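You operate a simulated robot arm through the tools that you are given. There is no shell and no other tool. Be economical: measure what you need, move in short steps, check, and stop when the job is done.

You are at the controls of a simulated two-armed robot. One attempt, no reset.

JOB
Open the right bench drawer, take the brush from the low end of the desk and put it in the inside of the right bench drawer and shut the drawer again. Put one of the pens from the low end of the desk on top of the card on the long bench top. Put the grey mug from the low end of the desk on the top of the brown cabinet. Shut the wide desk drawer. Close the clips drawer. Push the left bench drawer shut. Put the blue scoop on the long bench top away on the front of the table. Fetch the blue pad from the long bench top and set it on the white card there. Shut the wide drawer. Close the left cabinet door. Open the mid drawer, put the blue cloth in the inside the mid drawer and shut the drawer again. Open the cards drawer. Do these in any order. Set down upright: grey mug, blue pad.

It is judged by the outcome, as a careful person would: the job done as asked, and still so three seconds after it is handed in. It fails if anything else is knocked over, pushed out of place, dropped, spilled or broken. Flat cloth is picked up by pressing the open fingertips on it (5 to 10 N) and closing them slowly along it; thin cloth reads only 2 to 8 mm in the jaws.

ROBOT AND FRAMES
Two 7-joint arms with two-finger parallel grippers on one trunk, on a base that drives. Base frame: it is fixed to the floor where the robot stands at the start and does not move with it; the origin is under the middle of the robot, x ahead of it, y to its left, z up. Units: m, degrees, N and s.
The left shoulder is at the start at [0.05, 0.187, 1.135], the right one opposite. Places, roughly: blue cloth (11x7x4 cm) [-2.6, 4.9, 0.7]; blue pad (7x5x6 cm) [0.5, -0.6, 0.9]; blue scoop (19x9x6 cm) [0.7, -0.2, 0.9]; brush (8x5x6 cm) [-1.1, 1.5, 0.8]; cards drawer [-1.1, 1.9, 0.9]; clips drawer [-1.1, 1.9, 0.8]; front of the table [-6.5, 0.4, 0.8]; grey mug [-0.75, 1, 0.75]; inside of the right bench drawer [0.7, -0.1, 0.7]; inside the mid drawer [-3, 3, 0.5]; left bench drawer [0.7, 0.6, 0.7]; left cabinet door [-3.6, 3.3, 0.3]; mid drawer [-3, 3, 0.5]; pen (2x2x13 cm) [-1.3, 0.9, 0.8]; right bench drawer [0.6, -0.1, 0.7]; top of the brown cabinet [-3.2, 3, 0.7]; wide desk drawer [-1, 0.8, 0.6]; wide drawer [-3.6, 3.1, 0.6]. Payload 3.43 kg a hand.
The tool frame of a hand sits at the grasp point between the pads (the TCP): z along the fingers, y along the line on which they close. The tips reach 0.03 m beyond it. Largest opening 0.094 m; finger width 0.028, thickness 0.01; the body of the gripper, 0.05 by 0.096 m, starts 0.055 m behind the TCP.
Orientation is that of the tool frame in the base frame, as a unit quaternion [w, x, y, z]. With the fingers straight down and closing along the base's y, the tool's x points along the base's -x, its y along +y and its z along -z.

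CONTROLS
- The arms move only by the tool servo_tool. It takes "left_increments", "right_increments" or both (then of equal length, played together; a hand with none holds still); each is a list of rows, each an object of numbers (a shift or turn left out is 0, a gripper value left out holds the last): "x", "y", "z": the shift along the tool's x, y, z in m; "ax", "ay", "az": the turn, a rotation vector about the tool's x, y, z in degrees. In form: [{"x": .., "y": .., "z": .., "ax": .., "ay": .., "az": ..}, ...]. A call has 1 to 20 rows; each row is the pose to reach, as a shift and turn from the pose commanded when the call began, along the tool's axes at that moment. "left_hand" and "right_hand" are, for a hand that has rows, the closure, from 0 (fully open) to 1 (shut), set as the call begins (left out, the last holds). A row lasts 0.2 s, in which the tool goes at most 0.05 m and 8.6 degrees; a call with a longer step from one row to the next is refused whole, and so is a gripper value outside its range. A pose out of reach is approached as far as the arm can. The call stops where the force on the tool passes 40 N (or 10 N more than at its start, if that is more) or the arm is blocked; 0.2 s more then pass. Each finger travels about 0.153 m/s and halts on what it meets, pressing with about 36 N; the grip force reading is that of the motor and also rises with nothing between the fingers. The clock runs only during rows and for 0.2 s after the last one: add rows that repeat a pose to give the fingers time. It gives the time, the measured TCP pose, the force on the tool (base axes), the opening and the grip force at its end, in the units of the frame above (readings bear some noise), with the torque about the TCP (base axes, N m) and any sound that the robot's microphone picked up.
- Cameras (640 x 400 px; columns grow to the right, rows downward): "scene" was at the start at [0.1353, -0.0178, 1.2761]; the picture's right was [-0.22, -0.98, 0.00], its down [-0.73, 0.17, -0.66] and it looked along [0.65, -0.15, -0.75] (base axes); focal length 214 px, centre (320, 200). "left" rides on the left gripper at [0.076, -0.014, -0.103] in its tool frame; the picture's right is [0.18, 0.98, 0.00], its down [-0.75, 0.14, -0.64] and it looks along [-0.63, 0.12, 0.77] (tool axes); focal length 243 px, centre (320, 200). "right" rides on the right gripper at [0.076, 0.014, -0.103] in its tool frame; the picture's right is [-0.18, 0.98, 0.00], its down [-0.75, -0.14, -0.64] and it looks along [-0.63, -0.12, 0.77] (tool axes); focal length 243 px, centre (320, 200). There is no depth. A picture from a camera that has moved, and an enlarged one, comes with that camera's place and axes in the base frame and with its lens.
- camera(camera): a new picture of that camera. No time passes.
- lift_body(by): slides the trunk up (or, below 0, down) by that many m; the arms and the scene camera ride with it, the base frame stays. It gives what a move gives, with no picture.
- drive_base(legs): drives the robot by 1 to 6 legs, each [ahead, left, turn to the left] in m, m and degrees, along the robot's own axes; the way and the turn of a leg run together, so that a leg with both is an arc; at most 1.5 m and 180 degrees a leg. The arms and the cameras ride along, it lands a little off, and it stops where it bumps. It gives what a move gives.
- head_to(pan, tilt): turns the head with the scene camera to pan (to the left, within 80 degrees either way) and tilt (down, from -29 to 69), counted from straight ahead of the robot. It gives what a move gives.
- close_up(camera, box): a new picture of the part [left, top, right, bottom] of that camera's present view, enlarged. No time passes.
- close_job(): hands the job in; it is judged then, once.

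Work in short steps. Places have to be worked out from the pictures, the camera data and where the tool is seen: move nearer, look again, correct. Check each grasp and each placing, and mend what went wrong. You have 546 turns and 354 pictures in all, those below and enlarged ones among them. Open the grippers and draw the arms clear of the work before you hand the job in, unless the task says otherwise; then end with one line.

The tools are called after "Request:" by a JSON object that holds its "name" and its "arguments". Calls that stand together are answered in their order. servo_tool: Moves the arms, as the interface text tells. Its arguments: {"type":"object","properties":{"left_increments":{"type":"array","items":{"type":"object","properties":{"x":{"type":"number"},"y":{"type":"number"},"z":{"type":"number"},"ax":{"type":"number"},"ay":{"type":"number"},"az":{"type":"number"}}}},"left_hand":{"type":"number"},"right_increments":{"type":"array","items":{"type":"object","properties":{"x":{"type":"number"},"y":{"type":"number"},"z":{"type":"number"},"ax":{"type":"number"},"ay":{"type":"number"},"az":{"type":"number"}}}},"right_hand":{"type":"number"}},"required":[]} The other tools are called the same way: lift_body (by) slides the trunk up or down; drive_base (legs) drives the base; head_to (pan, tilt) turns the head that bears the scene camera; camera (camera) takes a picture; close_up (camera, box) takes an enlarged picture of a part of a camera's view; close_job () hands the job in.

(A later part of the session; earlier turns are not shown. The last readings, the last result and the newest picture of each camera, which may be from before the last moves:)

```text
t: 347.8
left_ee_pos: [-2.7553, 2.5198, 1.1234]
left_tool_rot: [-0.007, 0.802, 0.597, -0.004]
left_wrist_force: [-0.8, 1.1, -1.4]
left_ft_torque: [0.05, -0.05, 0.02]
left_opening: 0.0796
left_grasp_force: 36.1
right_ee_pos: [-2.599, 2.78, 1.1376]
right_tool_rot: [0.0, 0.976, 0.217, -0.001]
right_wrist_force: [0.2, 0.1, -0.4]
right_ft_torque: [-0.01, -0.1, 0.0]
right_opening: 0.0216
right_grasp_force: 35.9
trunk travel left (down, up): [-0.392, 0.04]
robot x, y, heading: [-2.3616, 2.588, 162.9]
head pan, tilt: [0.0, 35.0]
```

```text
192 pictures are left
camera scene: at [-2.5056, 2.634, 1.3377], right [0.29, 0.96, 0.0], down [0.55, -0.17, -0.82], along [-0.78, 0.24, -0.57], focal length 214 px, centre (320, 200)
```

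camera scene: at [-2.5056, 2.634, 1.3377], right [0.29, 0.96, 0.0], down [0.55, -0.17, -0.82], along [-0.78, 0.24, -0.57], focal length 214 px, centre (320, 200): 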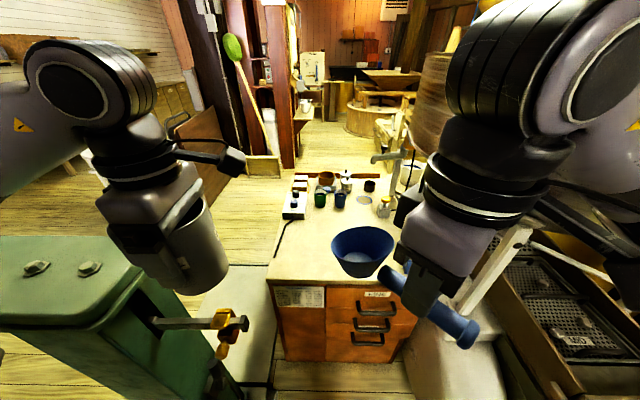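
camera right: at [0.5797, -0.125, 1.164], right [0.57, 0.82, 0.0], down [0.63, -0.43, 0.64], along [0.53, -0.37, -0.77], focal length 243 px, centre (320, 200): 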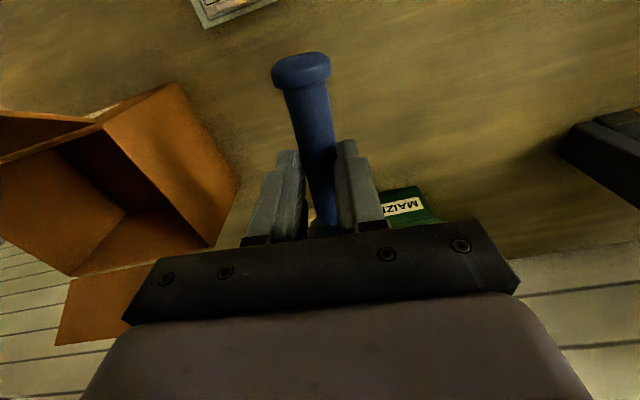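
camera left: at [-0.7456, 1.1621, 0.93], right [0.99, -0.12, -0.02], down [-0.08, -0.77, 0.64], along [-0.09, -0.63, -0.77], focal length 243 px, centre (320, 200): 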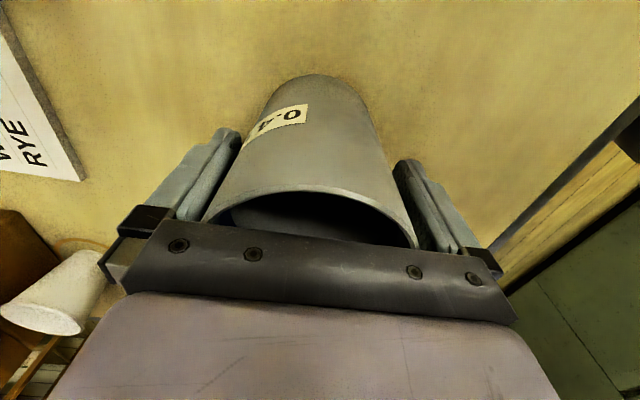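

Clear so far. I go 9 cm further and lower the trunk 15 cm for easier reach.

Request:
{"name": "drive_base", "arguments": {"legs": [[0.09, 0, 0]]}}

Request:
{"name": "servo_tool", "arguments": {"left_increments": [{"y": -0.045}, {"y": -0.09}, {"y": -0.135}, {"y": -0.18}, {"y": -0.2}, {"x": 0.04, "y": -0.22}, {"x": 0.08, "y": -0.23}, {"x": 0.12, "y": -0.24}, {"x": 0.16, "y": -0.24}]}}

Request:
{"name": "camera", "arguments": {"camera": "left"}}

Request:
{"name": "camera", "arguments": {"camera": "scene"}}

```text
t: 348.7
left_ee_pos: [-2.7907, 2.5344, 1.1233]
left_tool_rot: [-0.008, 0.802, 0.597, -0.006]
left_wrist_force: [0.7, 0.1, -0.7]
left_ft_torque: [0.0, 0.02, -0.02]
left_opening: 0.0796
left_grasp_force: 36.1
right_ee_pos: [-2.6365, 2.7944, 1.1395]
right_tool_rot: [0.0, 0.976, 0.217, 0.0]
right_wrist_force: [0.4, 0.8, -1.0]
right_ft_torque: [0.04, -0.06, 0.01]
right_opening: 0.0217
right_grasp_force: 35.9
trunk travel left (down, up): [-0.392, 0.04]
robot x, y, heading: [-2.4042, 2.6074, 163.4]
head pan, tilt: [0.0, 35.0]
stopped in leg 1: the robot was blocked; the commanded pose is now the measured one
```

```text
t: 350.7
left_ee_pos: [-2.9664, 2.7463, 1.1207]
left_tool_rot: [-0.008, 0.803, 0.596, -0.005]
left_wrist_force: [-0.6, 0.5, -1.3]
left_ft_torque: [-0.02, -0.02, 0.02]
left_opening: 0.0802
left_grasp_force: 35.9
left hand out of reach, approached as far as the arm can: row 9
right_ee_pos: [-2.6374, 2.793, 1.1388]
right_tool_rot: [-0.001, 0.976, 0.217, 0.0]
right_wrist_force: [-0.3, 0.4, -2.2]
right_ft_torque: [0.05, -0.07, -0.04]
right_opening: 0.0217
right_grasp_force: 36.7
trunk travel left (down, up): [-0.392, 0.04]
robot x, y, heading: [-2.4036, 2.6067, 162.9]
head pan, tilt: [0.0, 35.0]
```

```text
191 pictures are left
camera left: at [-2.9564, 2.8233, 1.224], right [0.99, -0.11, -0.02], down [-0.07, -0.77, 0.64], along [-0.08, -0.63, -0.77], focal length 243 px, centre (320, 200)
```

left: 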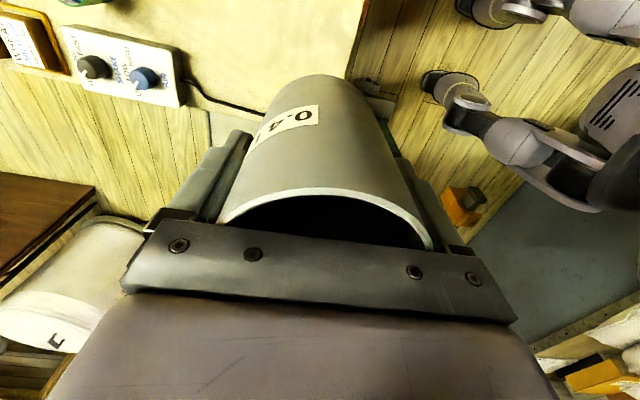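

```text
190 pictures are left
camera scene: at [-2.5422, 2.6482, 1.3378], right [0.29, 0.96, 0.0], down [0.55, -0.17, -0.82], along [-0.78, 0.24, -0.57], focal length 214 px, centre (320, 200)
```

scene: 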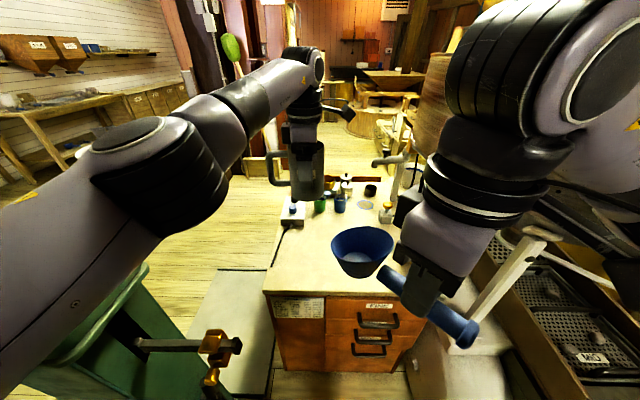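

The base was blocked at n≈−3.08. I look down on both sides to see by what.

Request:
{"name": "head_to", "arguments": {"pan": 25, "tilt": 65}}

Request:
{"name": "camera", "arguments": {"camera": "scene"}}

Request:
{"name": "head_to", "arguments": {"pan": -25, "tilt": 65}}

Request:
{"name": "camera", "arguments": {"camera": "scene"}}

```text
t: 351.7
left_ee_pos: [-2.9659, 2.7465, 1.1229]
left_tool_rot: [-0.007, 0.801, 0.598, -0.005]
left_wrist_force: [0.6, -0.2, -0.9]
left_ft_torque: [0.05, 0.01, -0.02]
left_opening: 0.0799
left_grasp_force: 35.7
right_ee_pos: [-2.6378, 2.7938, 1.1401]
right_tool_rot: [-0.001, 0.976, 0.218, -0.001]
right_wrist_force: [-0.5, -0.1, -1.3]
right_ft_torque: [0.03, -0.03, -0.03]
right_opening: 0.0217
right_grasp_force: 35.9
trunk travel left (down, up): [-0.392, 0.04]
robot x, y, heading: [-2.4012, 2.6018, 163.2]
head pan, tilt: [25.0, 65.0]
```

```text
189 pictures are left
camera scene: at [-2.5179, 2.6144, 1.298], right [-0.14, 0.99, 0.0], down [0.9, 0.13, -0.42], along [-0.42, -0.06, -0.91], focal length 214 px, centre (320, 200)
```

scene: 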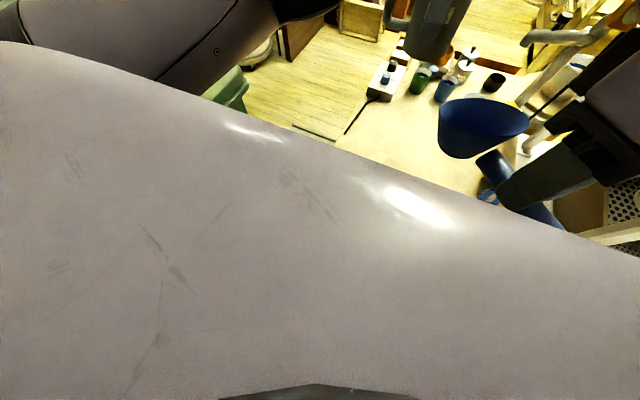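

```text
t: 352.8
left_ee_pos: [-2.9668, 2.7464, 1.1214]
left_tool_rot: [-0.007, 0.801, 0.598, -0.004]
left_wrist_force: [0.3, -0.1, -1.0]
left_ft_torque: [0.07, 0.01, 0.01]
left_opening: 0.08
left_grasp_force: 35.7
right_ee_pos: [-2.6376, 2.7948, 1.1405]
right_tool_rot: [-0.001, 0.976, 0.217, -0.001]
right_wrist_force: [0.8, -0.6, -1.0]
right_ft_torque: [0.04, -0.07, 0.02]
right_opening: 0.0217
right_grasp_force: 35.7
trunk travel left (down, up): [-0.392, 0.04]
robot x, y, heading: [-2.3992, 2.6066, 163.1]
head pan, tilt: [-25.0, 65.0]
```

```text
188 pictures are left
camera scene: at [-2.503, 2.6634, 1.2979], right [0.67, 0.74, 0.0], down [0.67, -0.61, -0.42], along [-0.31, 0.28, -0.91], focal length 214 px, centre (320, 200)
```

scene: 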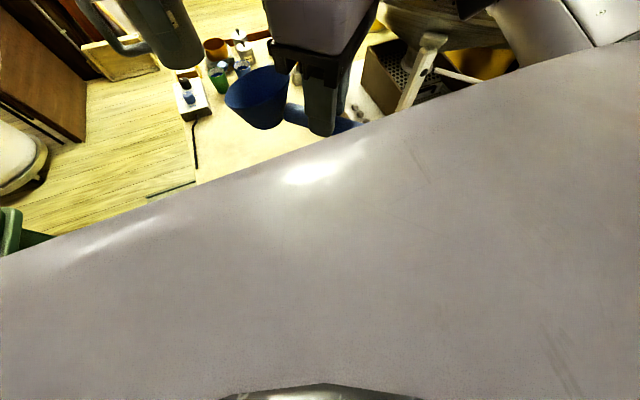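

Likely the scale's base plate on the left. I pull the scoop hand back 7 cm, step 8 cm right, and try to advance 7 cm.

Request:
{"name": "servo_tool", "arguments": {"right_increments": [{"x": 0.025, "y": 0.023}, {"x": 0.051, "y": 0.047}, {"x": 0.051, "y": 0.047}]}}

Request:
{"name": "drive_base", "arguments": {"legs": [[0, -0.08, 0], [0.07, 0, 0]]}}

Request:
{"name": "head_to", "arguments": {"pan": 0, "tilt": 35}}

Request:
{"name": "camera", "arguments": {"camera": "scene"}}

```text
t: 353.4
left_ee_pos: [-2.9672, 2.7459, 1.1206]
left_tool_rot: [-0.007, 0.801, 0.598, -0.005]
left_wrist_force: [-0.7, 0.7, -1.6]
left_ft_torque: [0.03, -0.04, -0.01]
left_opening: 0.0798
left_grasp_force: 35.6
right_ee_pos: [-2.5977, 2.7814, 1.1389]
right_tool_rot: [-0.003, 0.976, 0.218, -0.001]
right_wrist_force: [-23.0, 9.2, -3.6]
right_ft_torque: [-1.15, -2.46, 1.26]
right_opening: 0.0218
right_grasp_force: 36.2
trunk travel left (down, up): [-0.392, 0.04]
robot x, y, heading: [-2.4076, 2.6064, 163.1]
head pan, tilt: [-25.0, 65.0]
stopped in row 2 (right hand): the force on the tool passed its limit (the readings are from after the stop); the commanded pose is now the measured one
```

```text
t: 354.4
left_ee_pos: [-2.9514, 2.7939, 1.1204]
left_tool_rot: [-0.008, 0.801, 0.598, -0.004]
left_wrist_force: [0.5, 0.6, -1.8]
left_ft_torque: [0.0, 0.01, 0.01]
left_opening: 0.0798
left_grasp_force: 35.7
right_ee_pos: [-2.5833, 2.8305, 1.1386]
right_tool_rot: [-0.003, 0.976, 0.218, 0.001]
right_wrist_force: [-3.8, 0.8, -0.8]
right_ft_torque: [-0.07, -0.42, 0.08]
right_opening: 0.0217
right_grasp_force: 36.3
trunk travel left (down, up): [-0.392, 0.04]
robot x, y, heading: [-2.388, 2.6563, 163.2]
head pan, tilt: [-25.0, 65.0]
stopped in leg 1: the force on the tool passed its limit (the readings are from after the stop); the commanded pose is now the measured one
```

```text
t: 355.3
left_ee_pos: [-2.9536, 2.7927, 1.1204]
left_tool_rot: [-0.007, 0.8, 0.599, -0.004]
left_wrist_force: [-0.2, -0.1, -1.1]
left_ft_torque: [0.01, -0.02, -0.02]
left_opening: 0.08
left_grasp_force: 36.2
right_ee_pos: [-2.5825, 2.8277, 1.1394]
right_tool_rot: [-0.002, 0.976, 0.219, 0.001]
right_wrist_force: [-6.5, 2.6, -0.8]
right_ft_torque: [-0.26, -0.74, 0.29]
right_opening: 0.0217
right_grasp_force: 35.4
trunk travel left (down, up): [-0.392, 0.04]
robot x, y, heading: [-2.3888, 2.6529, 163.1]
head pan, tilt: [0.0, 35.0]
```

```text
187 pictures are left
camera scene: at [-2.5274, 2.6966, 1.3377], right [0.29, 0.96, 0.0], down [0.55, -0.17, -0.82], along [-0.78, 0.24, -0.57], focal length 214 px, centre (320, 200)
```

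scene: 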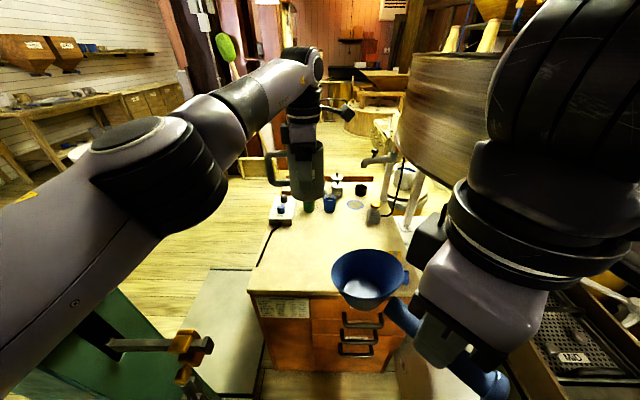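

The scoop's handle end pressed against my own body. I ease the hand forward again, then continue the small shift.

Request:
{"name": "servo_tool", "arguments": {"right_increments": [{"x": -0.015, "y": -0.014}, {"x": -0.035, "y": -0.032}, {"x": -0.035, "y": -0.032}]}}

Request:
{"name": "drive_base", "arguments": {"legs": [[0.06, 0, 0]]}}

Request:
{"name": "camera", "arguments": {"camera": "scene"}}

```text
t: 356.1
left_ee_pos: [-2.9524, 2.7933, 1.1209]
left_tool_rot: [-0.008, 0.801, 0.599, -0.005]
left_wrist_force: [0.0, 0.2, -1.8]
left_ft_torque: [0.07, 0.01, 0.0]
left_opening: 0.08
left_grasp_force: 36.0
right_ee_pos: [-2.628, 2.8428, 1.1388]
right_tool_rot: [-0.004, 0.976, 0.218, 0.001]
right_wrist_force: [-0.2, -1.0, -0.8]
right_ft_torque: [0.05, -0.04, 0.03]
right_opening: 0.0218
right_grasp_force: 35.7
trunk travel left (down, up): [-0.392, 0.04]
robot x, y, heading: [-2.3849, 2.656, 163.1]
head pan, tilt: [0.0, 35.0]
```

```text
t: 357.2
left_ee_pos: [-2.9919, 2.8017, 1.1293]
left_tool_rot: [-0.015, 0.804, 0.595, -0.006]
left_wrist_force: [-0.2, 0.3, -0.9]
left_ft_torque: [-0.02, -0.01, -0.03]
left_opening: 0.0799
left_grasp_force: 35.8
right_ee_pos: [-2.6674, 2.8485, 1.1423]
right_tool_rot: [-0.007, 0.978, 0.21, -0.001]
right_wrist_force: [-0.6, 0.1, -0.3]
right_ft_torque: [0.04, -0.03, -0.03]
right_opening: 0.0216
right_grasp_force: 36.2
trunk travel left (down, up): [-0.392, 0.04]
robot x, y, heading: [-2.4367, 2.6684, 162.7]
head pan, tilt: [0.0, 35.0]
stopped in leg 1: the robot was blocked; the commanded pose is now the measured one
```

```text
186 pictures are left
camera scene: at [-2.5655, 2.699, 1.3401], right [0.3, 0.95, 0.01], down [0.54, -0.16, -0.83], along [-0.79, 0.25, -0.56], focal length 214 px, centre (320, 200)
```

scene: 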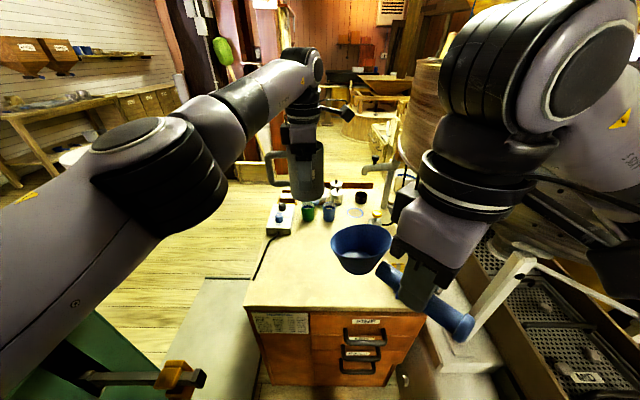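

The base tilted ~1° against something low, so I back off 2 cm; the mug hand is at n≈−3.69 now. Then I lower the mug by the arm alone, watching.

Request:
{"name": "drive_base", "arguments": {"legs": [[-0.02, 0, 0]]}}

Request:
{"name": "servo_tool", "arguments": {"left_increments": [{"y": -0.01, "z": 0.04}, {"y": -0.02, "z": 0.08}, {"y": -0.03, "z": 0.12}, {"y": -0.04, "z": 0.16}, {"y": -0.04, "z": 0.2}]}}

Request:
{"name": "camera", "arguments": {"camera": "scene"}}

Request:
{"name": "camera", "arguments": {"camera": "left"}}

```text
t: 358.0
left_ee_pos: [-2.9825, 2.802, 1.1215]
left_tool_rot: [-0.008, 0.803, 0.596, -0.004]
left_wrist_force: [-1.7, -0.7, -0.6]
left_ft_torque: [0.03, -0.03, -0.02]
left_opening: 0.0799
left_grasp_force: 35.8
right_ee_pos: [-2.6579, 2.852, 1.1389]
right_tool_rot: [0.0, 0.977, 0.212, 0.004]
right_wrist_force: [0.0, 0.3, -1.0]
right_ft_torque: [0.04, -0.04, -0.01]
right_opening: 0.0217
right_grasp_force: 36.2
trunk travel left (down, up): [-0.392, 0.04]
robot x, y, heading: [-2.4189, 2.6637, 162.8]
head pan, tilt: [0.0, 35.0]
```

```text
t: 359.2
left_ee_pos: [-3.0039, 2.7983, 0.9345]
left_tool_rot: [-0.009, 0.802, 0.597, -0.004]
left_wrist_force: [-0.3, 0.0, -0.8]
left_ft_torque: [0.01, -0.03, 0.01]
left_opening: 0.08
left_grasp_force: 36.1
left hand out of reach, approached as far as the arm can: row 2, 3, 4, 5
right_ee_pos: [-2.6579, 2.8526, 1.1384]
right_tool_rot: [0.0, 0.977, 0.213, 0.005]
right_wrist_force: [-0.5, 0.6, -0.6]
right_ft_torque: [0.03, -0.01, 0.02]
right_opening: 0.0219
right_grasp_force: 36.1
trunk travel left (down, up): [-0.392, 0.04]
robot x, y, heading: [-2.4174, 2.6601, 162.7]
head pan, tilt: [0.0, 35.0]
```

```text
185 pictures are left
camera scene: at [-2.5583, 2.7034, 1.338], right [0.3, 0.95, 0.0], down [0.55, -0.17, -0.82], along [-0.78, 0.24, -0.57], focal length 214 px, centre (320, 200)
```

scene: 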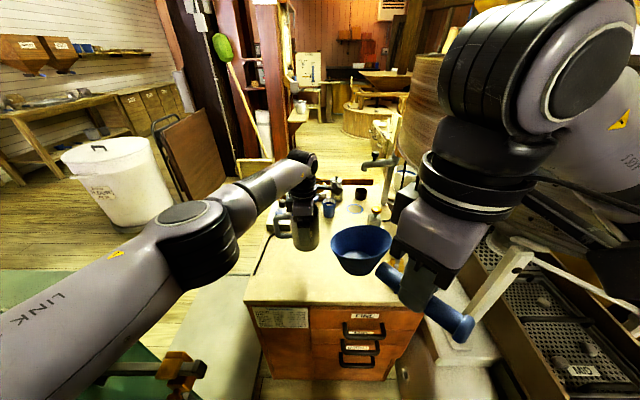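

```text
184 pictures are left
camera left: at [-2.9932, 2.8763, 1.0362], right [0.99, -0.11, -0.02], down [-0.07, -0.77, 0.64], along [-0.08, -0.63, -0.77], focal length 243 px, centre (320, 200)
```

left: 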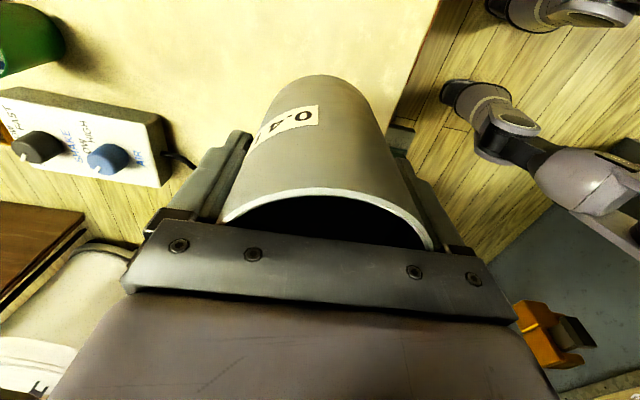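

The mug is over the cabinet at n −3.705, but the upper arm is above the scale's beam weight (z≈0.91), so before lowering I need to move right ~8 cm. I check the right hand's surroundings.

Request:
{"name": "camera", "arguments": {"camera": "right"}}

Request:
{"name": "head_to", "arguments": {"pan": -40, "tilt": 15}}

Request:
{"name": "camera", "arguments": {"camera": "scene"}}

```text
183 pictures are left
camera right: at [-2.5839, 2.8699, 1.2418], right [0.24, -0.97, 0.0], down [-0.75, -0.19, 0.64], along [-0.62, -0.15, -0.77], focal length 243 px, centre (320, 200)
```

right: 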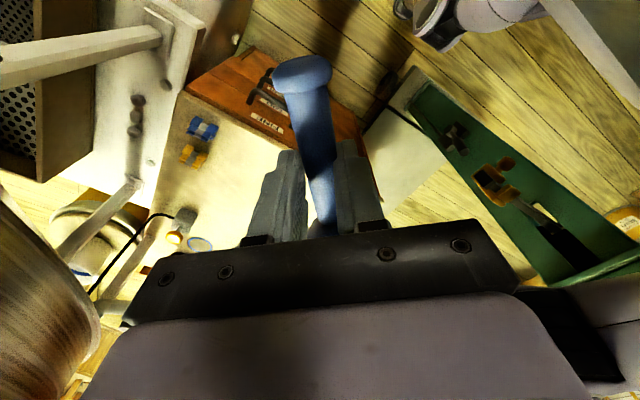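

```text
t: 360.2
left_ee_pos: [-3.0039, 2.7998, 0.9348]
left_tool_rot: [-0.008, 0.803, 0.596, -0.004]
left_wrist_force: [0.2, 0.2, -1.1]
left_ft_torque: [0.06, 0.01, -0.04]
left_opening: 0.08
left_grasp_force: 36.0
right_ee_pos: [-2.6587, 2.8514, 1.1378]
right_tool_rot: [-0.001, 0.977, 0.212, 0.005]
right_wrist_force: [-0.9, 1.0, 0.1]
right_ft_torque: [0.03, -0.1, 0.01]
right_opening: 0.0216
right_grasp_force: 35.9
trunk travel left (down, up): [-0.392, 0.04]
robot x, y, heading: [-2.4204, 2.6613, 162.9]
head pan, tilt: [-40.0, 15.0]
```

```text
182 pictures are left
camera scene: at [-2.5247, 2.7557, 1.37], right [0.84, 0.54, 0.0], down [0.14, -0.22, -0.97], along [-0.52, 0.81, -0.26], focal length 214 px, centre (320, 200)
```

scene: 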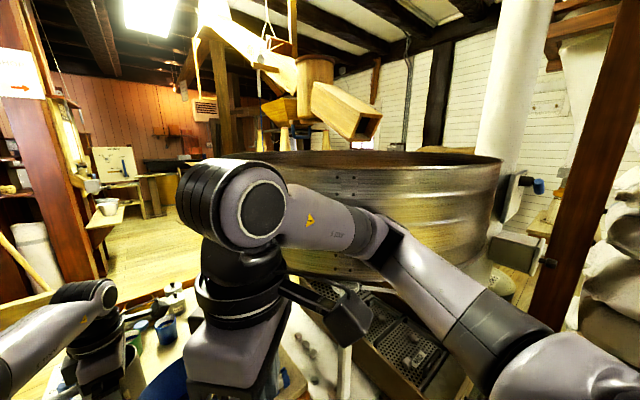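

The hopper is just beyond the right forearm. Turning the robot ~9° clockwise moves the left arm off the scale beam and the right elbow away from the hopper; I back 5 cm, turn, and look.

Request:
{"name": "drive_base", "arguments": {"legs": [[-0.05, 0, 0], [0, -0.02, -9]]}}

Request:
{"name": "head_to", "arguments": {"pan": 10, "tilt": 40}}

Request:
{"name": "camera", "arguments": {"camera": "scene"}}

Request:
{"name": "camera", "arguments": {"camera": "right"}}

```text
t: 361.8
left_ee_pos: [-2.9182, 2.894, 0.9342]
left_tool_rot: [-0.008, 0.847, 0.531, -0.004]
left_wrist_force: [-0.1, 0.1, -1.5]
left_ft_torque: [0.0, -0.04, -0.02]
left_opening: 0.0801
left_grasp_force: 35.9
right_ee_pos: [-2.5719, 2.8917, 1.1383]
right_tool_rot: [0.001, 0.991, 0.135, 0.004]
right_wrist_force: [0.3, -0.5, -1.6]
right_ft_torque: [0.01, -0.05, 0.01]
right_opening: 0.0219
right_grasp_force: 35.6
trunk travel left (down, up): [-0.392, 0.04]
robot x, y, heading: [-2.3626, 2.6653, 153.8]
head pan, tilt: [-40.0, 15.0]
```

```text
t: 363.0
left_ee_pos: [-2.9198, 2.8941, 0.9333]
left_tool_rot: [-0.008, 0.847, 0.531, -0.003]
left_wrist_force: [0.6, -0.3, -0.9]
left_ft_torque: [0.03, 0.0, 0.01]
left_opening: 0.0799
left_grasp_force: 36.3
right_ee_pos: [-2.5704, 2.8905, 1.1374]
right_tool_rot: [0.002, 0.991, 0.135, 0.005]
right_wrist_force: [-0.1, -1.1, -0.6]
right_ft_torque: [0.02, -0.08, 0.0]
right_opening: 0.0217
right_grasp_force: 36.2
trunk travel left (down, up): [-0.392, 0.04]
robot x, y, heading: [-2.3597, 2.666, 153.7]
head pan, tilt: [10.0, 40.0]
```

```text
181 pictures are left
camera scene: at [-2.4973, 2.7153, 1.3303], right [0.28, 0.96, 0.0], down [0.62, -0.18, -0.77], along [-0.74, 0.22, -0.64], focal length 214 px, centre (320, 200)
```

scene: 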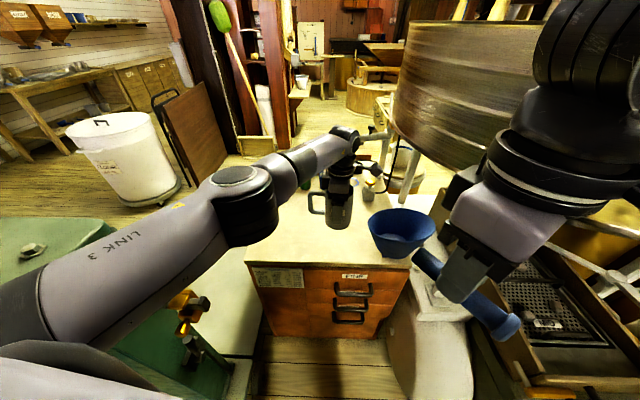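

```text
180 pictures are left
camera right: at [-2.494, 2.8986, 1.2411], right [0.09, -1.0, 0.0], down [-0.77, -0.06, 0.64], along [-0.63, -0.06, -0.77], focal length 243 px, centre (320, 200)
```

right: 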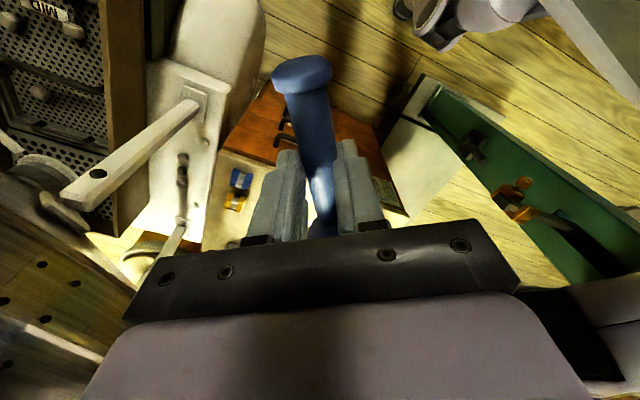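

The front is too cramped by scale and hopper. The cabinet's rear (where the wide drawer and door are) is open, and there's free top space near a stain ring at [-3.32,3.13] reachable from there. I retract and go round the scale's far side.

Request:
{"name": "servo_tool", "arguments": {"left_increments": [{"z": -0.04, "y": 0.02}, {"z": -0.09, "y": 0.03}, {"z": -0.14, "y": 0.04}, {"z": -0.19, "y": 0.06}, {"z": -0.2, "y": 0.1}, {"z": -0.2, "y": 0.14}, {"z": -0.2, "y": 0.18}, {"z": -0.2, "y": 0.22}]}}

Request:
{"name": "drive_base", "arguments": {"legs": [[-0.4, 0, 8.8]]}}

Request:
{"name": "head_to", "arguments": {"pan": 60, "tilt": 25}}

Request:
{"name": "camera", "arguments": {"camera": "scene"}}

```text
refused: row 2 steps farther than a row can; nothing moved
```

```text
t: 365.5
left_ee_pos: [-2.5732, 2.6584, 0.9332]
left_tool_rot: [-0.007, 0.806, 0.592, -0.005]
left_wrist_force: [-0.3, 0.3, -1.8]
left_ft_torque: [0.05, 0.0, 0.0]
left_opening: 0.0796
left_grasp_force: 36.4
right_ee_pos: [-2.2281, 2.7073, 1.1385]
right_tool_rot: [0.001, 0.978, 0.207, 0.005]
right_wrist_force: [0.3, -0.7, -0.5]
right_ft_torque: [0.06, -0.04, 0.05]
right_opening: 0.0217
right_grasp_force: 35.9
trunk travel left (down, up): [-0.392, 0.04]
robot x, y, heading: [-1.9927, 2.5126, 162.1]
head pan, tilt: [10.0, 40.0]
```

```text
t: 366.7
left_ee_pos: [-2.5745, 2.6577, 0.9339]
left_tool_rot: [-0.008, 0.805, 0.593, -0.005]
left_wrist_force: [-0.9, 0.1, -1.6]
left_ft_torque: [0.03, 0.02, 0.02]
left_opening: 0.0796
left_grasp_force: 35.9
right_ee_pos: [-2.2295, 2.7075, 1.137]
right_tool_rot: [0.001, 0.978, 0.208, 0.005]
right_wrist_force: [1.2, -1.1, -0.2]
right_ft_torque: [0.05, -0.01, 0.01]
right_opening: 0.0218
right_grasp_force: 35.8
trunk travel left (down, up): [-0.392, 0.04]
robot x, y, heading: [-1.9883, 2.5138, 162.2]
head pan, tilt: [60.0, 25.0]
```

```text
179 pictures are left
camera scene: at [-2.1144, 2.4705, 1.3535], right [-0.67, 0.74, 0.0], down [0.31, 0.28, -0.91], along [-0.67, -0.61, -0.42], focal length 214 px, centre (320, 200)
```

scene: 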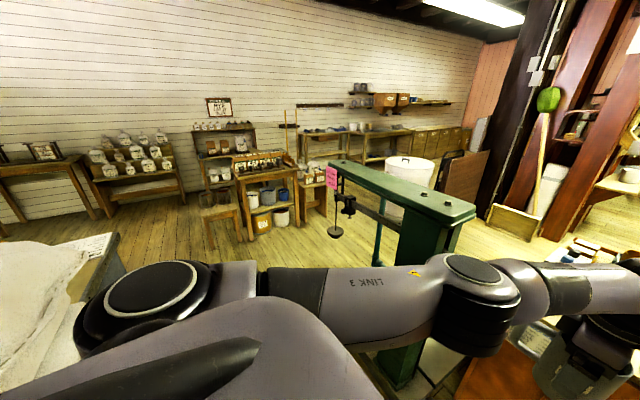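

A corridor exists left of the scale, but narrow (~0.7 m). I raise and retract the mug properly, and look to the right side for another way round.

Request:
{"name": "servo_tool", "arguments": {"left_increments": [{"z": -0.03, "y": 0.02}, {"z": -0.06, "y": 0.04}, {"z": -0.09, "y": 0.06}, {"z": -0.12, "y": 0.08}, {"z": -0.15, "y": 0.1}, {"z": -0.17, "y": 0.12}, {"z": -0.18, "y": 0.15}, {"z": -0.18, "y": 0.18}, {"z": -0.18, "y": 0.22}]}}

Request:
{"name": "head_to", "arguments": {"pan": -55, "tilt": 20}}

Request:
{"name": "camera", "arguments": {"camera": "scene"}}

Request:
{"name": "head_to", "arguments": {"pan": -15, "tilt": 20}}

Request:
{"name": "camera", "arguments": {"camera": "scene"}}

```text
t: 368.7
left_ee_pos: [-2.3615, 2.5907, 1.1092]
left_tool_rot: [-0.007, 0.805, 0.593, -0.004]
left_wrist_force: [0.2, 1.3, -1.6]
left_ft_torque: [0.01, 0.0, 0.04]
left_opening: 0.0798
left_grasp_force: 35.8
right_ee_pos: [-2.2286, 2.7068, 1.1378]
right_tool_rot: [0.0, 0.978, 0.208, 0.005]
right_wrist_force: [-0.4, 0.7, -1.9]
right_ft_torque: [0.01, -0.05, 0.03]
right_opening: 0.0215
right_grasp_force: 36.1
trunk travel left (down, up): [-0.392, 0.04]
robot x, y, heading: [-1.9946, 2.5142, 162.1]
head pan, tilt: [60.0, 25.0]
```

```text
t: 370.6
left_ee_pos: [-2.3623, 2.5923, 1.1086]
left_tool_rot: [-0.007, 0.805, 0.593, -0.005]
left_wrist_force: [0.4, -0.1, -1.6]
left_ft_torque: [0.0, 0.01, 0.0]
left_opening: 0.0801
left_grasp_force: 36.1
right_ee_pos: [-2.2281, 2.709, 1.1376]
right_tool_rot: [0.001, 0.978, 0.207, 0.004]
right_wrist_force: [-0.7, -0.1, -0.5]
right_ft_torque: [0.03, -0.05, 0.0]
right_opening: 0.0216
right_grasp_force: 36.8
trunk travel left (down, up): [-0.392, 0.04]
robot x, y, heading: [-1.9929, 2.5161, 162.3]
head pan, tilt: [-55.0, 20.0]
```

```text
178 pictures are left
camera scene: at [-2.0737, 2.6213, 1.3616], right [0.96, 0.3, 0.0], down [0.1, -0.33, -0.94], along [-0.28, 0.9, -0.34], focal length 214 px, centre (320, 200)
```

scene: 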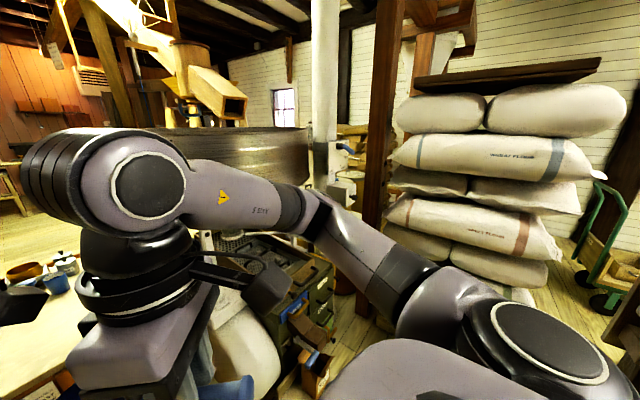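

```text
t: 371.7
left_ee_pos: [-2.3621, 2.5921, 1.1101]
left_tool_rot: [-0.007, 0.805, 0.593, -0.004]
left_wrist_force: [-0.3, 0.3, -1.4]
left_ft_torque: [0.05, -0.04, -0.01]
left_opening: 0.0799
left_grasp_force: 36.5
right_ee_pos: [-2.2284, 2.7075, 1.138]
right_tool_rot: [0.001, 0.978, 0.208, 0.005]
right_wrist_force: [-0.6, 0.3, -1.3]
right_ft_torque: [-0.01, -0.06, 0.03]
right_opening: 0.0215
right_grasp_force: 36.2
trunk travel left (down, up): [-0.392, 0.04]
robot x, y, heading: [-1.9925, 2.5161, 162.2]
head pan, tilt: [-15.0, 20.0]
```

```text
177 pictures are left
camera scene: at [-2.1243, 2.5828, 1.3616], right [0.54, 0.84, 0.0], down [0.29, -0.19, -0.94], along [-0.79, 0.51, -0.34], focal length 214 px, centre (320, 200)
```

scene: 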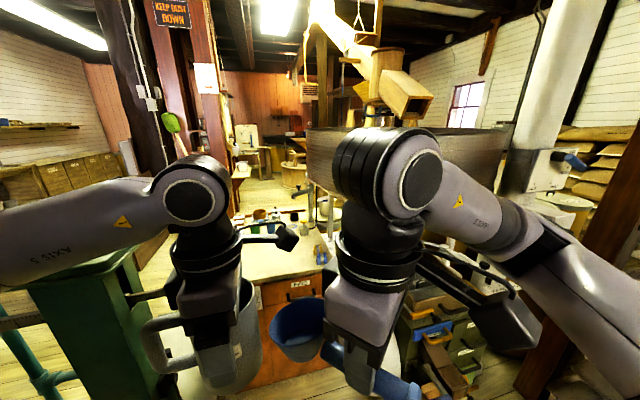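

The right side is closed by the post and sacks. I take the left way: strafe left in front of the scale and look into the corridor.

Request:
{"name": "drive_base", "arguments": {"legs": [[0, 0.9, 0]]}}

Request:
{"name": "head_to", "arguments": {"pan": 25, "tilt": 30}}

Request:
{"name": "camera", "arguments": {"camera": "scene"}}

```text
t: 373.8
left_ee_pos: [-2.4233, 2.4007, 1.1092]
left_tool_rot: [0.001, 0.798, 0.603, -0.013]
left_wrist_force: [-0.1, -0.6, -1.1]
left_ft_torque: [0.04, -0.06, -0.04]
left_opening: 0.0799
left_grasp_force: 36.0
right_ee_pos: [-2.2943, 2.5221, 1.135]
right_tool_rot: [0.012, 0.975, 0.22, 0.0]
right_wrist_force: [-0.8, -0.1, -1.0]
right_ft_torque: [0.02, -0.05, -0.01]
right_opening: 0.0218
right_grasp_force: 35.9
trunk travel left (down, up): [-0.392, 0.04]
robot x, y, heading: [-2.057, 2.3147, 163.7]
head pan, tilt: [-15.0, 20.0]
stopped in leg 1: the robot was blocked; the commanded pose is now the measured one
```

```text
t: 374.8
left_ee_pos: [-2.423, 2.4039, 1.1091]
left_tool_rot: [0.003, 0.799, 0.601, -0.016]
left_wrist_force: [-0.7, 0.1, -1.3]
left_ft_torque: [0.06, 0.01, -0.04]
left_opening: 0.0797
left_grasp_force: 35.8
right_ee_pos: [-2.294, 2.5238, 1.1343]
right_tool_rot: [0.014, 0.976, 0.219, -0.002]
right_wrist_force: [0.3, 0.1, -0.4]
right_ft_torque: [0.01, -0.03, 0.0]
right_opening: 0.0216
right_grasp_force: 35.7
trunk travel left (down, up): [-0.392, 0.04]
robot x, y, heading: [-2.0595, 2.3111, 163.3]
head pan, tilt: [25.0, 30.0]
```

```text
176 pictures are left
camera scene: at [-2.1949, 2.3451, 1.3458], right [-0.15, 0.99, -0.03], down [0.49, 0.05, -0.87], along [-0.86, -0.14, -0.49], focal length 214 px, centre (320, 200)
```

scene: 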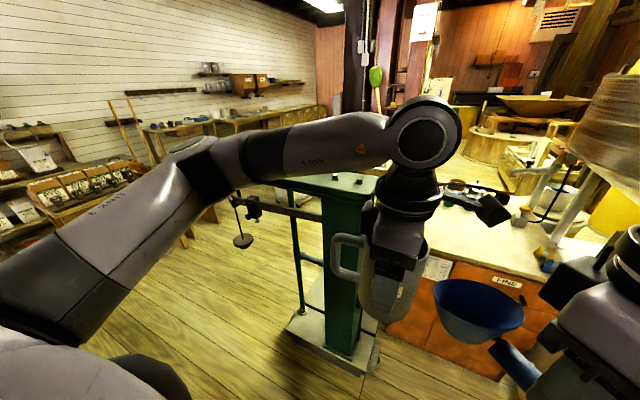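

Blocked on the left, probably by the desk wing's back corner. I ease right, go 17 cm forward, and try left again in smaller steps.

Request:
{"name": "drive_base", "arguments": {"legs": [[0, -0.05, 0], [0.17, 0, -1], [0, 0.4, 0]]}}

Request:
{"name": "head_to", "arguments": {"pan": 70, "tilt": 45}}

Request:
{"name": "camera", "arguments": {"camera": "scene"}}

```text
t: 378.9
left_ee_pos: [-2.698, 2.1049, 1.1084]
left_tool_rot: [-0.007, 0.806, 0.592, -0.004]
left_wrist_force: [0.3, -0.4, -1.6]
left_ft_torque: [0.09, -0.01, 0.0]
left_opening: 0.0799
left_grasp_force: 36.0
right_ee_pos: [-2.5651, 2.2216, 1.1376]
right_tool_rot: [0.0, 0.978, 0.206, 0.004]
right_wrist_force: [0.1, 0.8, -1.0]
right_ft_torque: [0.04, -0.07, -0.02]
right_opening: 0.022
right_grasp_force: 35.9
trunk travel left (down, up): [-0.392, 0.04]
robot x, y, heading: [-2.3292, 2.0266, 162.1]
head pan, tilt: [25.0, 30.0]
```

```text
t: 380.0
left_ee_pos: [-2.6992, 2.1062, 1.1094]
left_tool_rot: [-0.008, 0.806, 0.592, -0.004]
left_wrist_force: [0.5, -0.8, -1.8]
left_ft_torque: [0.03, -0.01, 0.02]
left_opening: 0.0799
left_grasp_force: 36.2
right_ee_pos: [-2.5651, 2.2204, 1.1383]
right_tool_rot: [0.0, 0.978, 0.207, 0.004]
right_wrist_force: [0.3, -1.1, -1.1]
right_ft_torque: [-0.02, -0.09, -0.02]
right_opening: 0.0217
right_grasp_force: 35.8
trunk travel left (down, up): [-0.392, 0.04]
robot x, y, heading: [-2.3304, 2.0275, 162.3]
head pan, tilt: [70.0, 45.0]
```

```text
175 pictures are left
camera scene: at [-2.432, 1.9811, 1.323], right [-0.79, 0.61, 0.0], down [0.43, 0.56, -0.71], along [-0.43, -0.56, -0.71], focal length 214 px, centre (320, 200)
```

scene: 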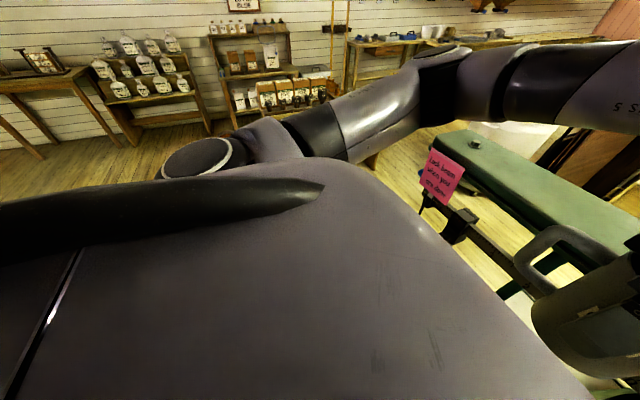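

Past the wing. I continue left 70 cm and look ahead along the corridor.

Request:
{"name": "drive_base", "arguments": {"legs": [[0, 0.75, 0]]}}

Request:
{"name": "head_to", "arguments": {"pan": 20, "tilt": 40}}

Request:
{"name": "camera", "arguments": {"camera": "scene"}}

```text
t: 384.1
left_ee_pos: [-2.9209, 1.373, 1.109]
left_tool_rot: [-0.007, 0.799, 0.602, -0.004]
left_wrist_force: [0.5, -1.2, -2.6]
left_ft_torque: [0.02, -0.02, -0.01]
left_opening: 0.0797
left_grasp_force: 36.2
right_ee_pos: [-2.7912, 1.4925, 1.1376]
right_tool_rot: [0.0, 0.976, 0.219, 0.005]
right_wrist_force: [-0.3, 0.1, -1.0]
right_ft_torque: [-0.01, -0.03, -0.03]
right_opening: 0.0215
right_grasp_force: 35.5
trunk travel left (down, up): [-0.392, 0.04]
robot x, y, heading: [-2.5475, 1.3063, 163.6]
head pan, tilt: [70.0, 45.0]
```

```text
t: 385.3
left_ee_pos: [-2.9201, 1.3741, 1.1094]
left_tool_rot: [-0.007, 0.799, 0.602, -0.004]
left_wrist_force: [1.2, 0.1, -1.3]
left_ft_torque: [0.06, -0.01, 0.0]
left_opening: 0.0799
left_grasp_force: 36.1
right_ee_pos: [-2.7912, 1.4928, 1.1388]
right_tool_rot: [0.001, 0.976, 0.218, 0.005]
right_wrist_force: [0.6, -0.1, -0.8]
right_ft_torque: [-0.02, -0.03, 0.02]
right_opening: 0.0216
right_grasp_force: 35.6
trunk travel left (down, up): [-0.392, 0.04]
robot x, y, heading: [-2.5477, 1.3068, 163.6]
head pan, tilt: [20.0, 40.0]
```

```text
174 pictures are left
camera scene: at [-2.6891, 1.3164, 1.3302], right [-0.06, 1.0, 0.0], down [0.64, 0.04, -0.77], along [-0.76, -0.05, -0.64], focal length 214 px, centre (320, 200)
```

scene: 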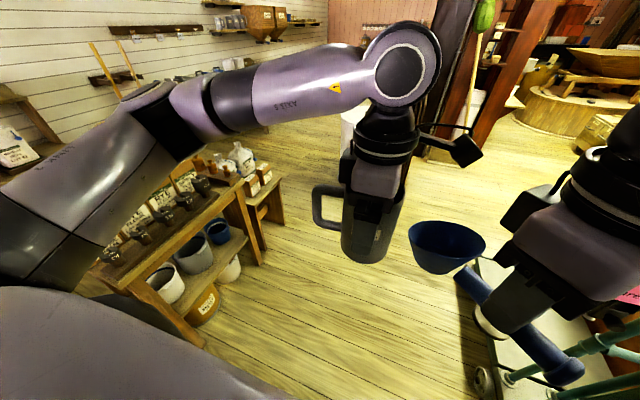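

The corridor is about 1.2 m wide. I drive forward through it along e≈0.4.

Request:
{"name": "drive_base", "arguments": {"legs": [[0.6, 0.05, -1], [0.6, 0, 0]]}}

Request:
{"name": "head_to", "arguments": {"pan": -30, "tilt": 30}}

Request:
{"name": "camera", "arguments": {"camera": "scene"}}

```text
t: 391.6
left_ee_pos: [-4.0722, 1.6744, 1.1098]
left_tool_rot: [-0.006, 0.802, 0.597, -0.003]
left_wrist_force: [0.2, -0.2, -1.4]
left_ft_torque: [0.01, 0.0, -0.03]
left_opening: 0.0793
left_grasp_force: 36.1
right_ee_pos: [-3.9395, 1.7924, 1.1378]
right_tool_rot: [0.001, 0.977, 0.214, 0.004]
right_wrist_force: [-0.1, 0.1, -0.2]
right_ft_torque: [0.0, -0.02, 0.01]
right_opening: 0.0217
right_grasp_force: 36.1
trunk travel left (down, up): [-0.392, 0.04]
robot x, y, heading: [-3.7016, 1.6025, 163.0]
head pan, tilt: [20.0, 40.0]
```

```text
t: 392.8
left_ee_pos: [-4.0711, 1.6742, 1.1088]
left_tool_rot: [-0.007, 0.802, 0.598, -0.004]
left_wrist_force: [0.0, -0.5, -1.7]
left_ft_torque: [0.02, 0.0, 0.04]
left_opening: 0.0793
left_grasp_force: 35.9
right_ee_pos: [-3.9391, 1.792, 1.1377]
right_tool_rot: [0.0, 0.977, 0.214, 0.004]
right_wrist_force: [0.7, -0.7, -0.4]
right_ft_torque: [0.02, -0.05, 0.02]
right_opening: 0.0219
right_grasp_force: 36.1
trunk travel left (down, up): [-0.392, 0.04]
robot x, y, heading: [-3.7009, 1.6046, 163.2]
head pan, tilt: [-30.0, 30.0]
```

```text
173 pictures are left
camera scene: at [-3.8166, 1.6851, 1.3456], right [0.73, 0.68, 0.0], down [0.34, -0.37, -0.87], along [-0.59, 0.63, -0.5], focal length 214 px, centre (320, 200)
```

scene: 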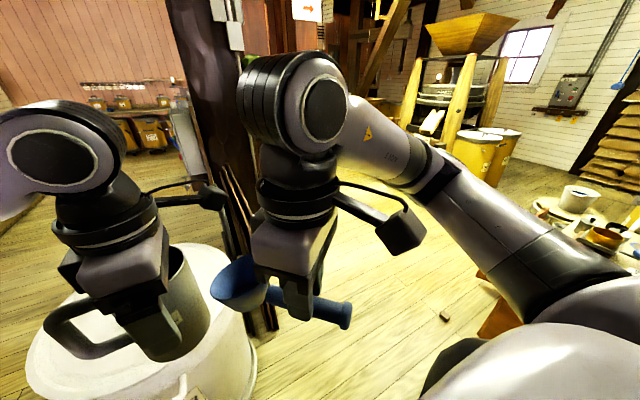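

Open floor lies ahead-right behind the cabinet. I strafe right 72 cm, go forward 85 cm, then right again, and turn to face the cabinet's rear.

Request:
{"name": "drive_base", "arguments": {"legs": [[0, -0.72, -0.7], [0.9, 0, 0], [0, -0.65, 0]]}}

Request:
{"name": "head_to", "arguments": {"pan": -75, "tilt": 30}}

Request:
{"name": "camera", "arguments": {"camera": "scene"}}

```text
t: 395.1
left_ee_pos: [-3.9744, 1.9816, 1.1068]
left_tool_rot: [-0.007, 0.808, 0.59, -0.004]
left_wrist_force: [-0.5, -1.0, -0.9]
left_ft_torque: [0.12, -0.03, 0.0]
left_opening: 0.0795
left_grasp_force: 36.5
right_ee_pos: [-3.8443, 2.0968, 1.1375]
right_tool_rot: [0.0, 0.979, 0.205, 0.006]
right_wrist_force: [-0.6, -0.4, -1.6]
right_ft_torque: [0.07, -0.03, 0.03]
right_opening: 0.0218
right_grasp_force: 35.9
trunk travel left (down, up): [-0.392, 0.04]
robot x, y, heading: [-3.6045, 1.9046, 162.3]
head pan, tilt: [-30.0, 30.0]
stopped in leg 1: the robot was blocked; the commanded pose is now the measured one
```

```text
t: 396.3
left_ee_pos: [-3.9741, 1.9828, 1.1085]
left_tool_rot: [-0.007, 0.807, 0.59, -0.004]
left_wrist_force: [-0.3, 0.5, -1.9]
left_ft_torque: [0.03, 0.0, 0.0]
left_opening: 0.0797
left_grasp_force: 36.3
right_ee_pos: [-3.8431, 2.0996, 1.1385]
right_tool_rot: [0.0, 0.979, 0.205, 0.006]
right_wrist_force: [0.1, 0.4, -0.3]
right_ft_torque: [0.03, -0.05, -0.01]
right_opening: 0.0217
right_grasp_force: 36.5
trunk travel left (down, up): [-0.392, 0.04]
robot x, y, heading: [-3.6022, 1.9067, 162.2]
head pan, tilt: [-75.0, 30.0]
```

```text
172 pictures are left
camera scene: at [-3.656, 2.0124, 1.3456], right [1.0, -0.05, 0.0], down [-0.02, -0.5, -0.87], along [0.04, 0.86, -0.5], focal length 214 px, centre (320, 200)
```

scene: 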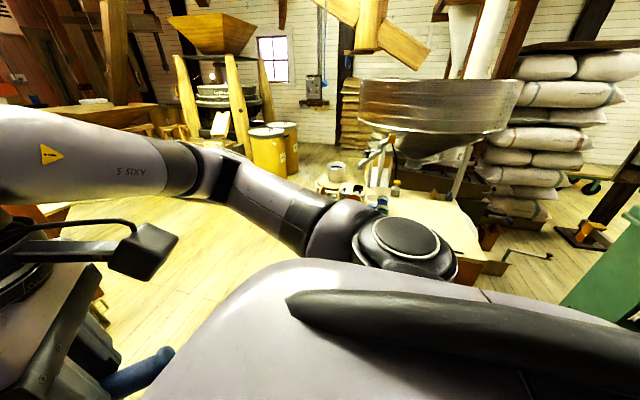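

The scale platform blocks at the right; I go 30 cm forward first, then right.

Request:
{"name": "drive_base", "arguments": {"legs": [[0, 0.03, 0], [0.3, 0, 0], [0, -0.35, 0], [0.5, 0, 0], [0, -0.6, 0]]}}

Request:
{"name": "camera", "arguments": {"camera": "scene"}}

```text
t: 399.7
left_ee_pos: [-4.2256, 2.1655, 1.1082]
left_tool_rot: [-0.008, 0.813, 0.583, -0.003]
left_wrist_force: [0.0, -1.0, -1.7]
left_ft_torque: [0.08, -0.03, -0.01]
left_opening: 0.0794
left_grasp_force: 36.2
right_ee_pos: [-4.0944, 2.2788, 1.1375]
right_tool_rot: [0.0, 0.98, 0.198, 0.005]
right_wrist_force: [-1.0, -0.8, -0.6]
right_ft_torque: [0.04, -0.02, 0.01]
right_opening: 0.0217
right_grasp_force: 36.0
trunk travel left (down, up): [-0.392, 0.04]
robot x, y, heading: [-3.8603, 2.0811, 161.7]
head pan, tilt: [-75.0, 30.0]
stopped in leg 3: the robot was blocked; the commanded pose is now the measured one
```

```text
171 pictures are left
camera scene: at [-3.9088, 2.1885, 1.3457], right [1.0, -0.06, 0.0], down [-0.03, -0.5, -0.87], along [0.05, 0.87, -0.5], focal length 214 px, centre (320, 200)
```

scene: 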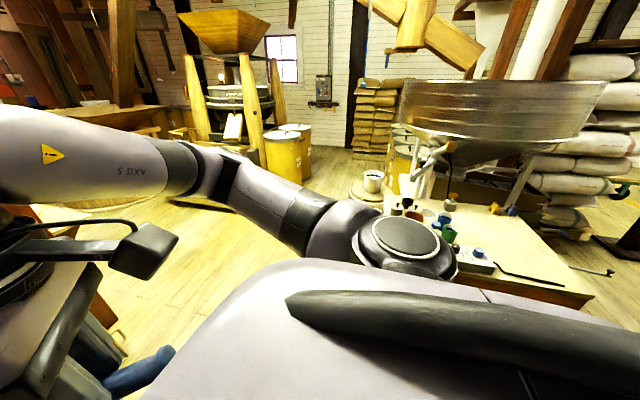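

Still blocked on the right. I go 35 cm further forward before trying right again.

Request:
{"name": "drive_base", "arguments": {"legs": [[0, 0.02, 0.8], [0.35, 0, 0], [0, -0.4, 0]]}}

Request:
{"name": "head_to", "arguments": {"pan": -80, "tilt": 35}}

Request:
{"name": "camera", "arguments": {"camera": "scene"}}

```text
t: 404.4
left_ee_pos: [-4.4454, 2.6091, 1.109]
left_tool_rot: [-0.008, 0.802, 0.598, -0.004]
left_wrist_force: [0.4, -0.3, -0.7]
left_ft_torque: [0.03, 0.02, -0.02]
left_opening: 0.0794
left_grasp_force: 36.2
right_ee_pos: [-4.3189, 2.7292, 1.1372]
right_tool_rot: [0.0, 0.976, 0.217, 0.005]
right_wrist_force: [-0.3, -0.4, -1.0]
right_ft_torque: [0.01, 0.0, 0.01]
right_opening: 0.0221
right_grasp_force: 36.5
trunk travel left (down, up): [-0.392, 0.04]
robot x, y, heading: [-4.0806, 2.5385, 163.7]
head pan, tilt: [-75.0, 30.0]
```

```text
t: 405.1
left_ee_pos: [-4.4473, 2.6102, 1.1079]
left_tool_rot: [-0.006, 0.801, 0.598, -0.004]
left_wrist_force: [-0.5, -0.5, -1.6]
left_ft_torque: [0.05, 0.0, -0.01]
left_opening: 0.0793
left_grasp_force: 35.7
right_ee_pos: [-4.3198, 2.7273, 1.1372]
right_tool_rot: [0.0, 0.976, 0.216, 0.005]
right_wrist_force: [-0.2, 0.0, -1.4]
right_ft_torque: [-0.01, -0.06, -0.01]
right_opening: 0.0217
right_grasp_force: 35.9
trunk travel left (down, up): [-0.392, 0.04]
robot x, y, heading: [-4.0804, 2.5409, 163.5]
head pan, tilt: [-80.0, 35.0]
```

```text
170 pictures are left
camera scene: at [-4.1228, 2.6422, 1.3378], right [0.99, -0.11, 0.0], down [-0.06, -0.57, -0.82], along [0.09, 0.81, -0.57], focal length 214 px, centre (320, 200)
```

scene: 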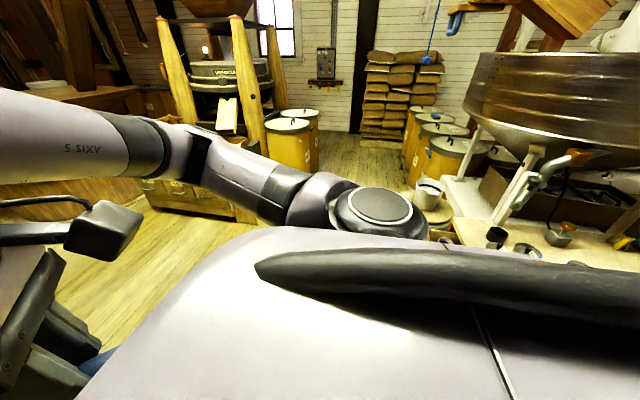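

I'm now behind the cabinet's rear. I move 25 cm away, right 60 cm, and turn to face it.

Request:
{"name": "drive_base", "arguments": {"legs": [[0.25, 0, 0], [0, -0.6, 0], [0, 0, 90], [0, 0, 89]]}}

Request:
{"name": "head_to", "arguments": {"pan": 0, "tilt": 35}}

Request:
{"name": "camera", "arguments": {"camera": "scene"}}

```text
t: 417.6
left_ee_pos: [-3.7702, 3.1246, 1.1079]
left_tool_rot: [0.004, -0.609, 0.793, -0.006]
left_wrist_force: [-0.1, 0.2, -2.2]
left_ft_torque: [-0.04, 0.0, -0.04]
left_opening: 0.0796
left_grasp_force: 36.3
right_ee_pos: [-3.8926, 3.0023, 1.138]
right_tool_rot: [-0.005, -0.23, 0.973, -0.001]
right_wrist_force: [-0.6, 0.1, -1.5]
right_ft_torque: [-0.02, 0.07, 0.0]
right_opening: 0.0219
right_grasp_force: 36.5
trunk travel left (down, up): [-0.392, 0.04]
robot x, y, heading: [-4.1405, 3.1854, -14.7]
head pan, tilt: [-80.0, 35.0]
```

```text
t: 419.1
left_ee_pos: [-3.7683, 3.1247, 1.1088]
left_tool_rot: [0.004, -0.609, 0.793, -0.007]
left_wrist_force: [0.2, -0.1, -0.7]
left_ft_torque: [-0.03, 0.01, 0.01]
left_opening: 0.0794
left_grasp_force: 36.5
right_ee_pos: [-3.8924, 3.0027, 1.1394]
right_tool_rot: [-0.005, -0.229, 0.973, -0.001]
right_wrist_force: [0.2, -0.4, -0.3]
right_ft_torque: [-0.02, 0.05, 0.0]
right_opening: 0.0216
right_grasp_force: 35.8
trunk travel left (down, up): [-0.392, 0.04]
robot x, y, heading: [-4.1386, 3.1856, -14.8]
head pan, tilt: [0.0, 35.0]
```

```text
169 pictures are left
camera scene: at [-3.998, 3.1478, 1.3378], right [-0.26, -0.97, 0.0], down [-0.55, 0.15, -0.82], along [0.79, -0.21, -0.57], focal length 214 px, centre (320, 200)
```

scene: 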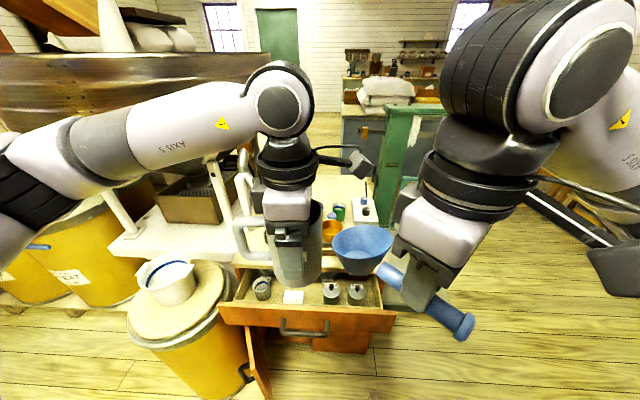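

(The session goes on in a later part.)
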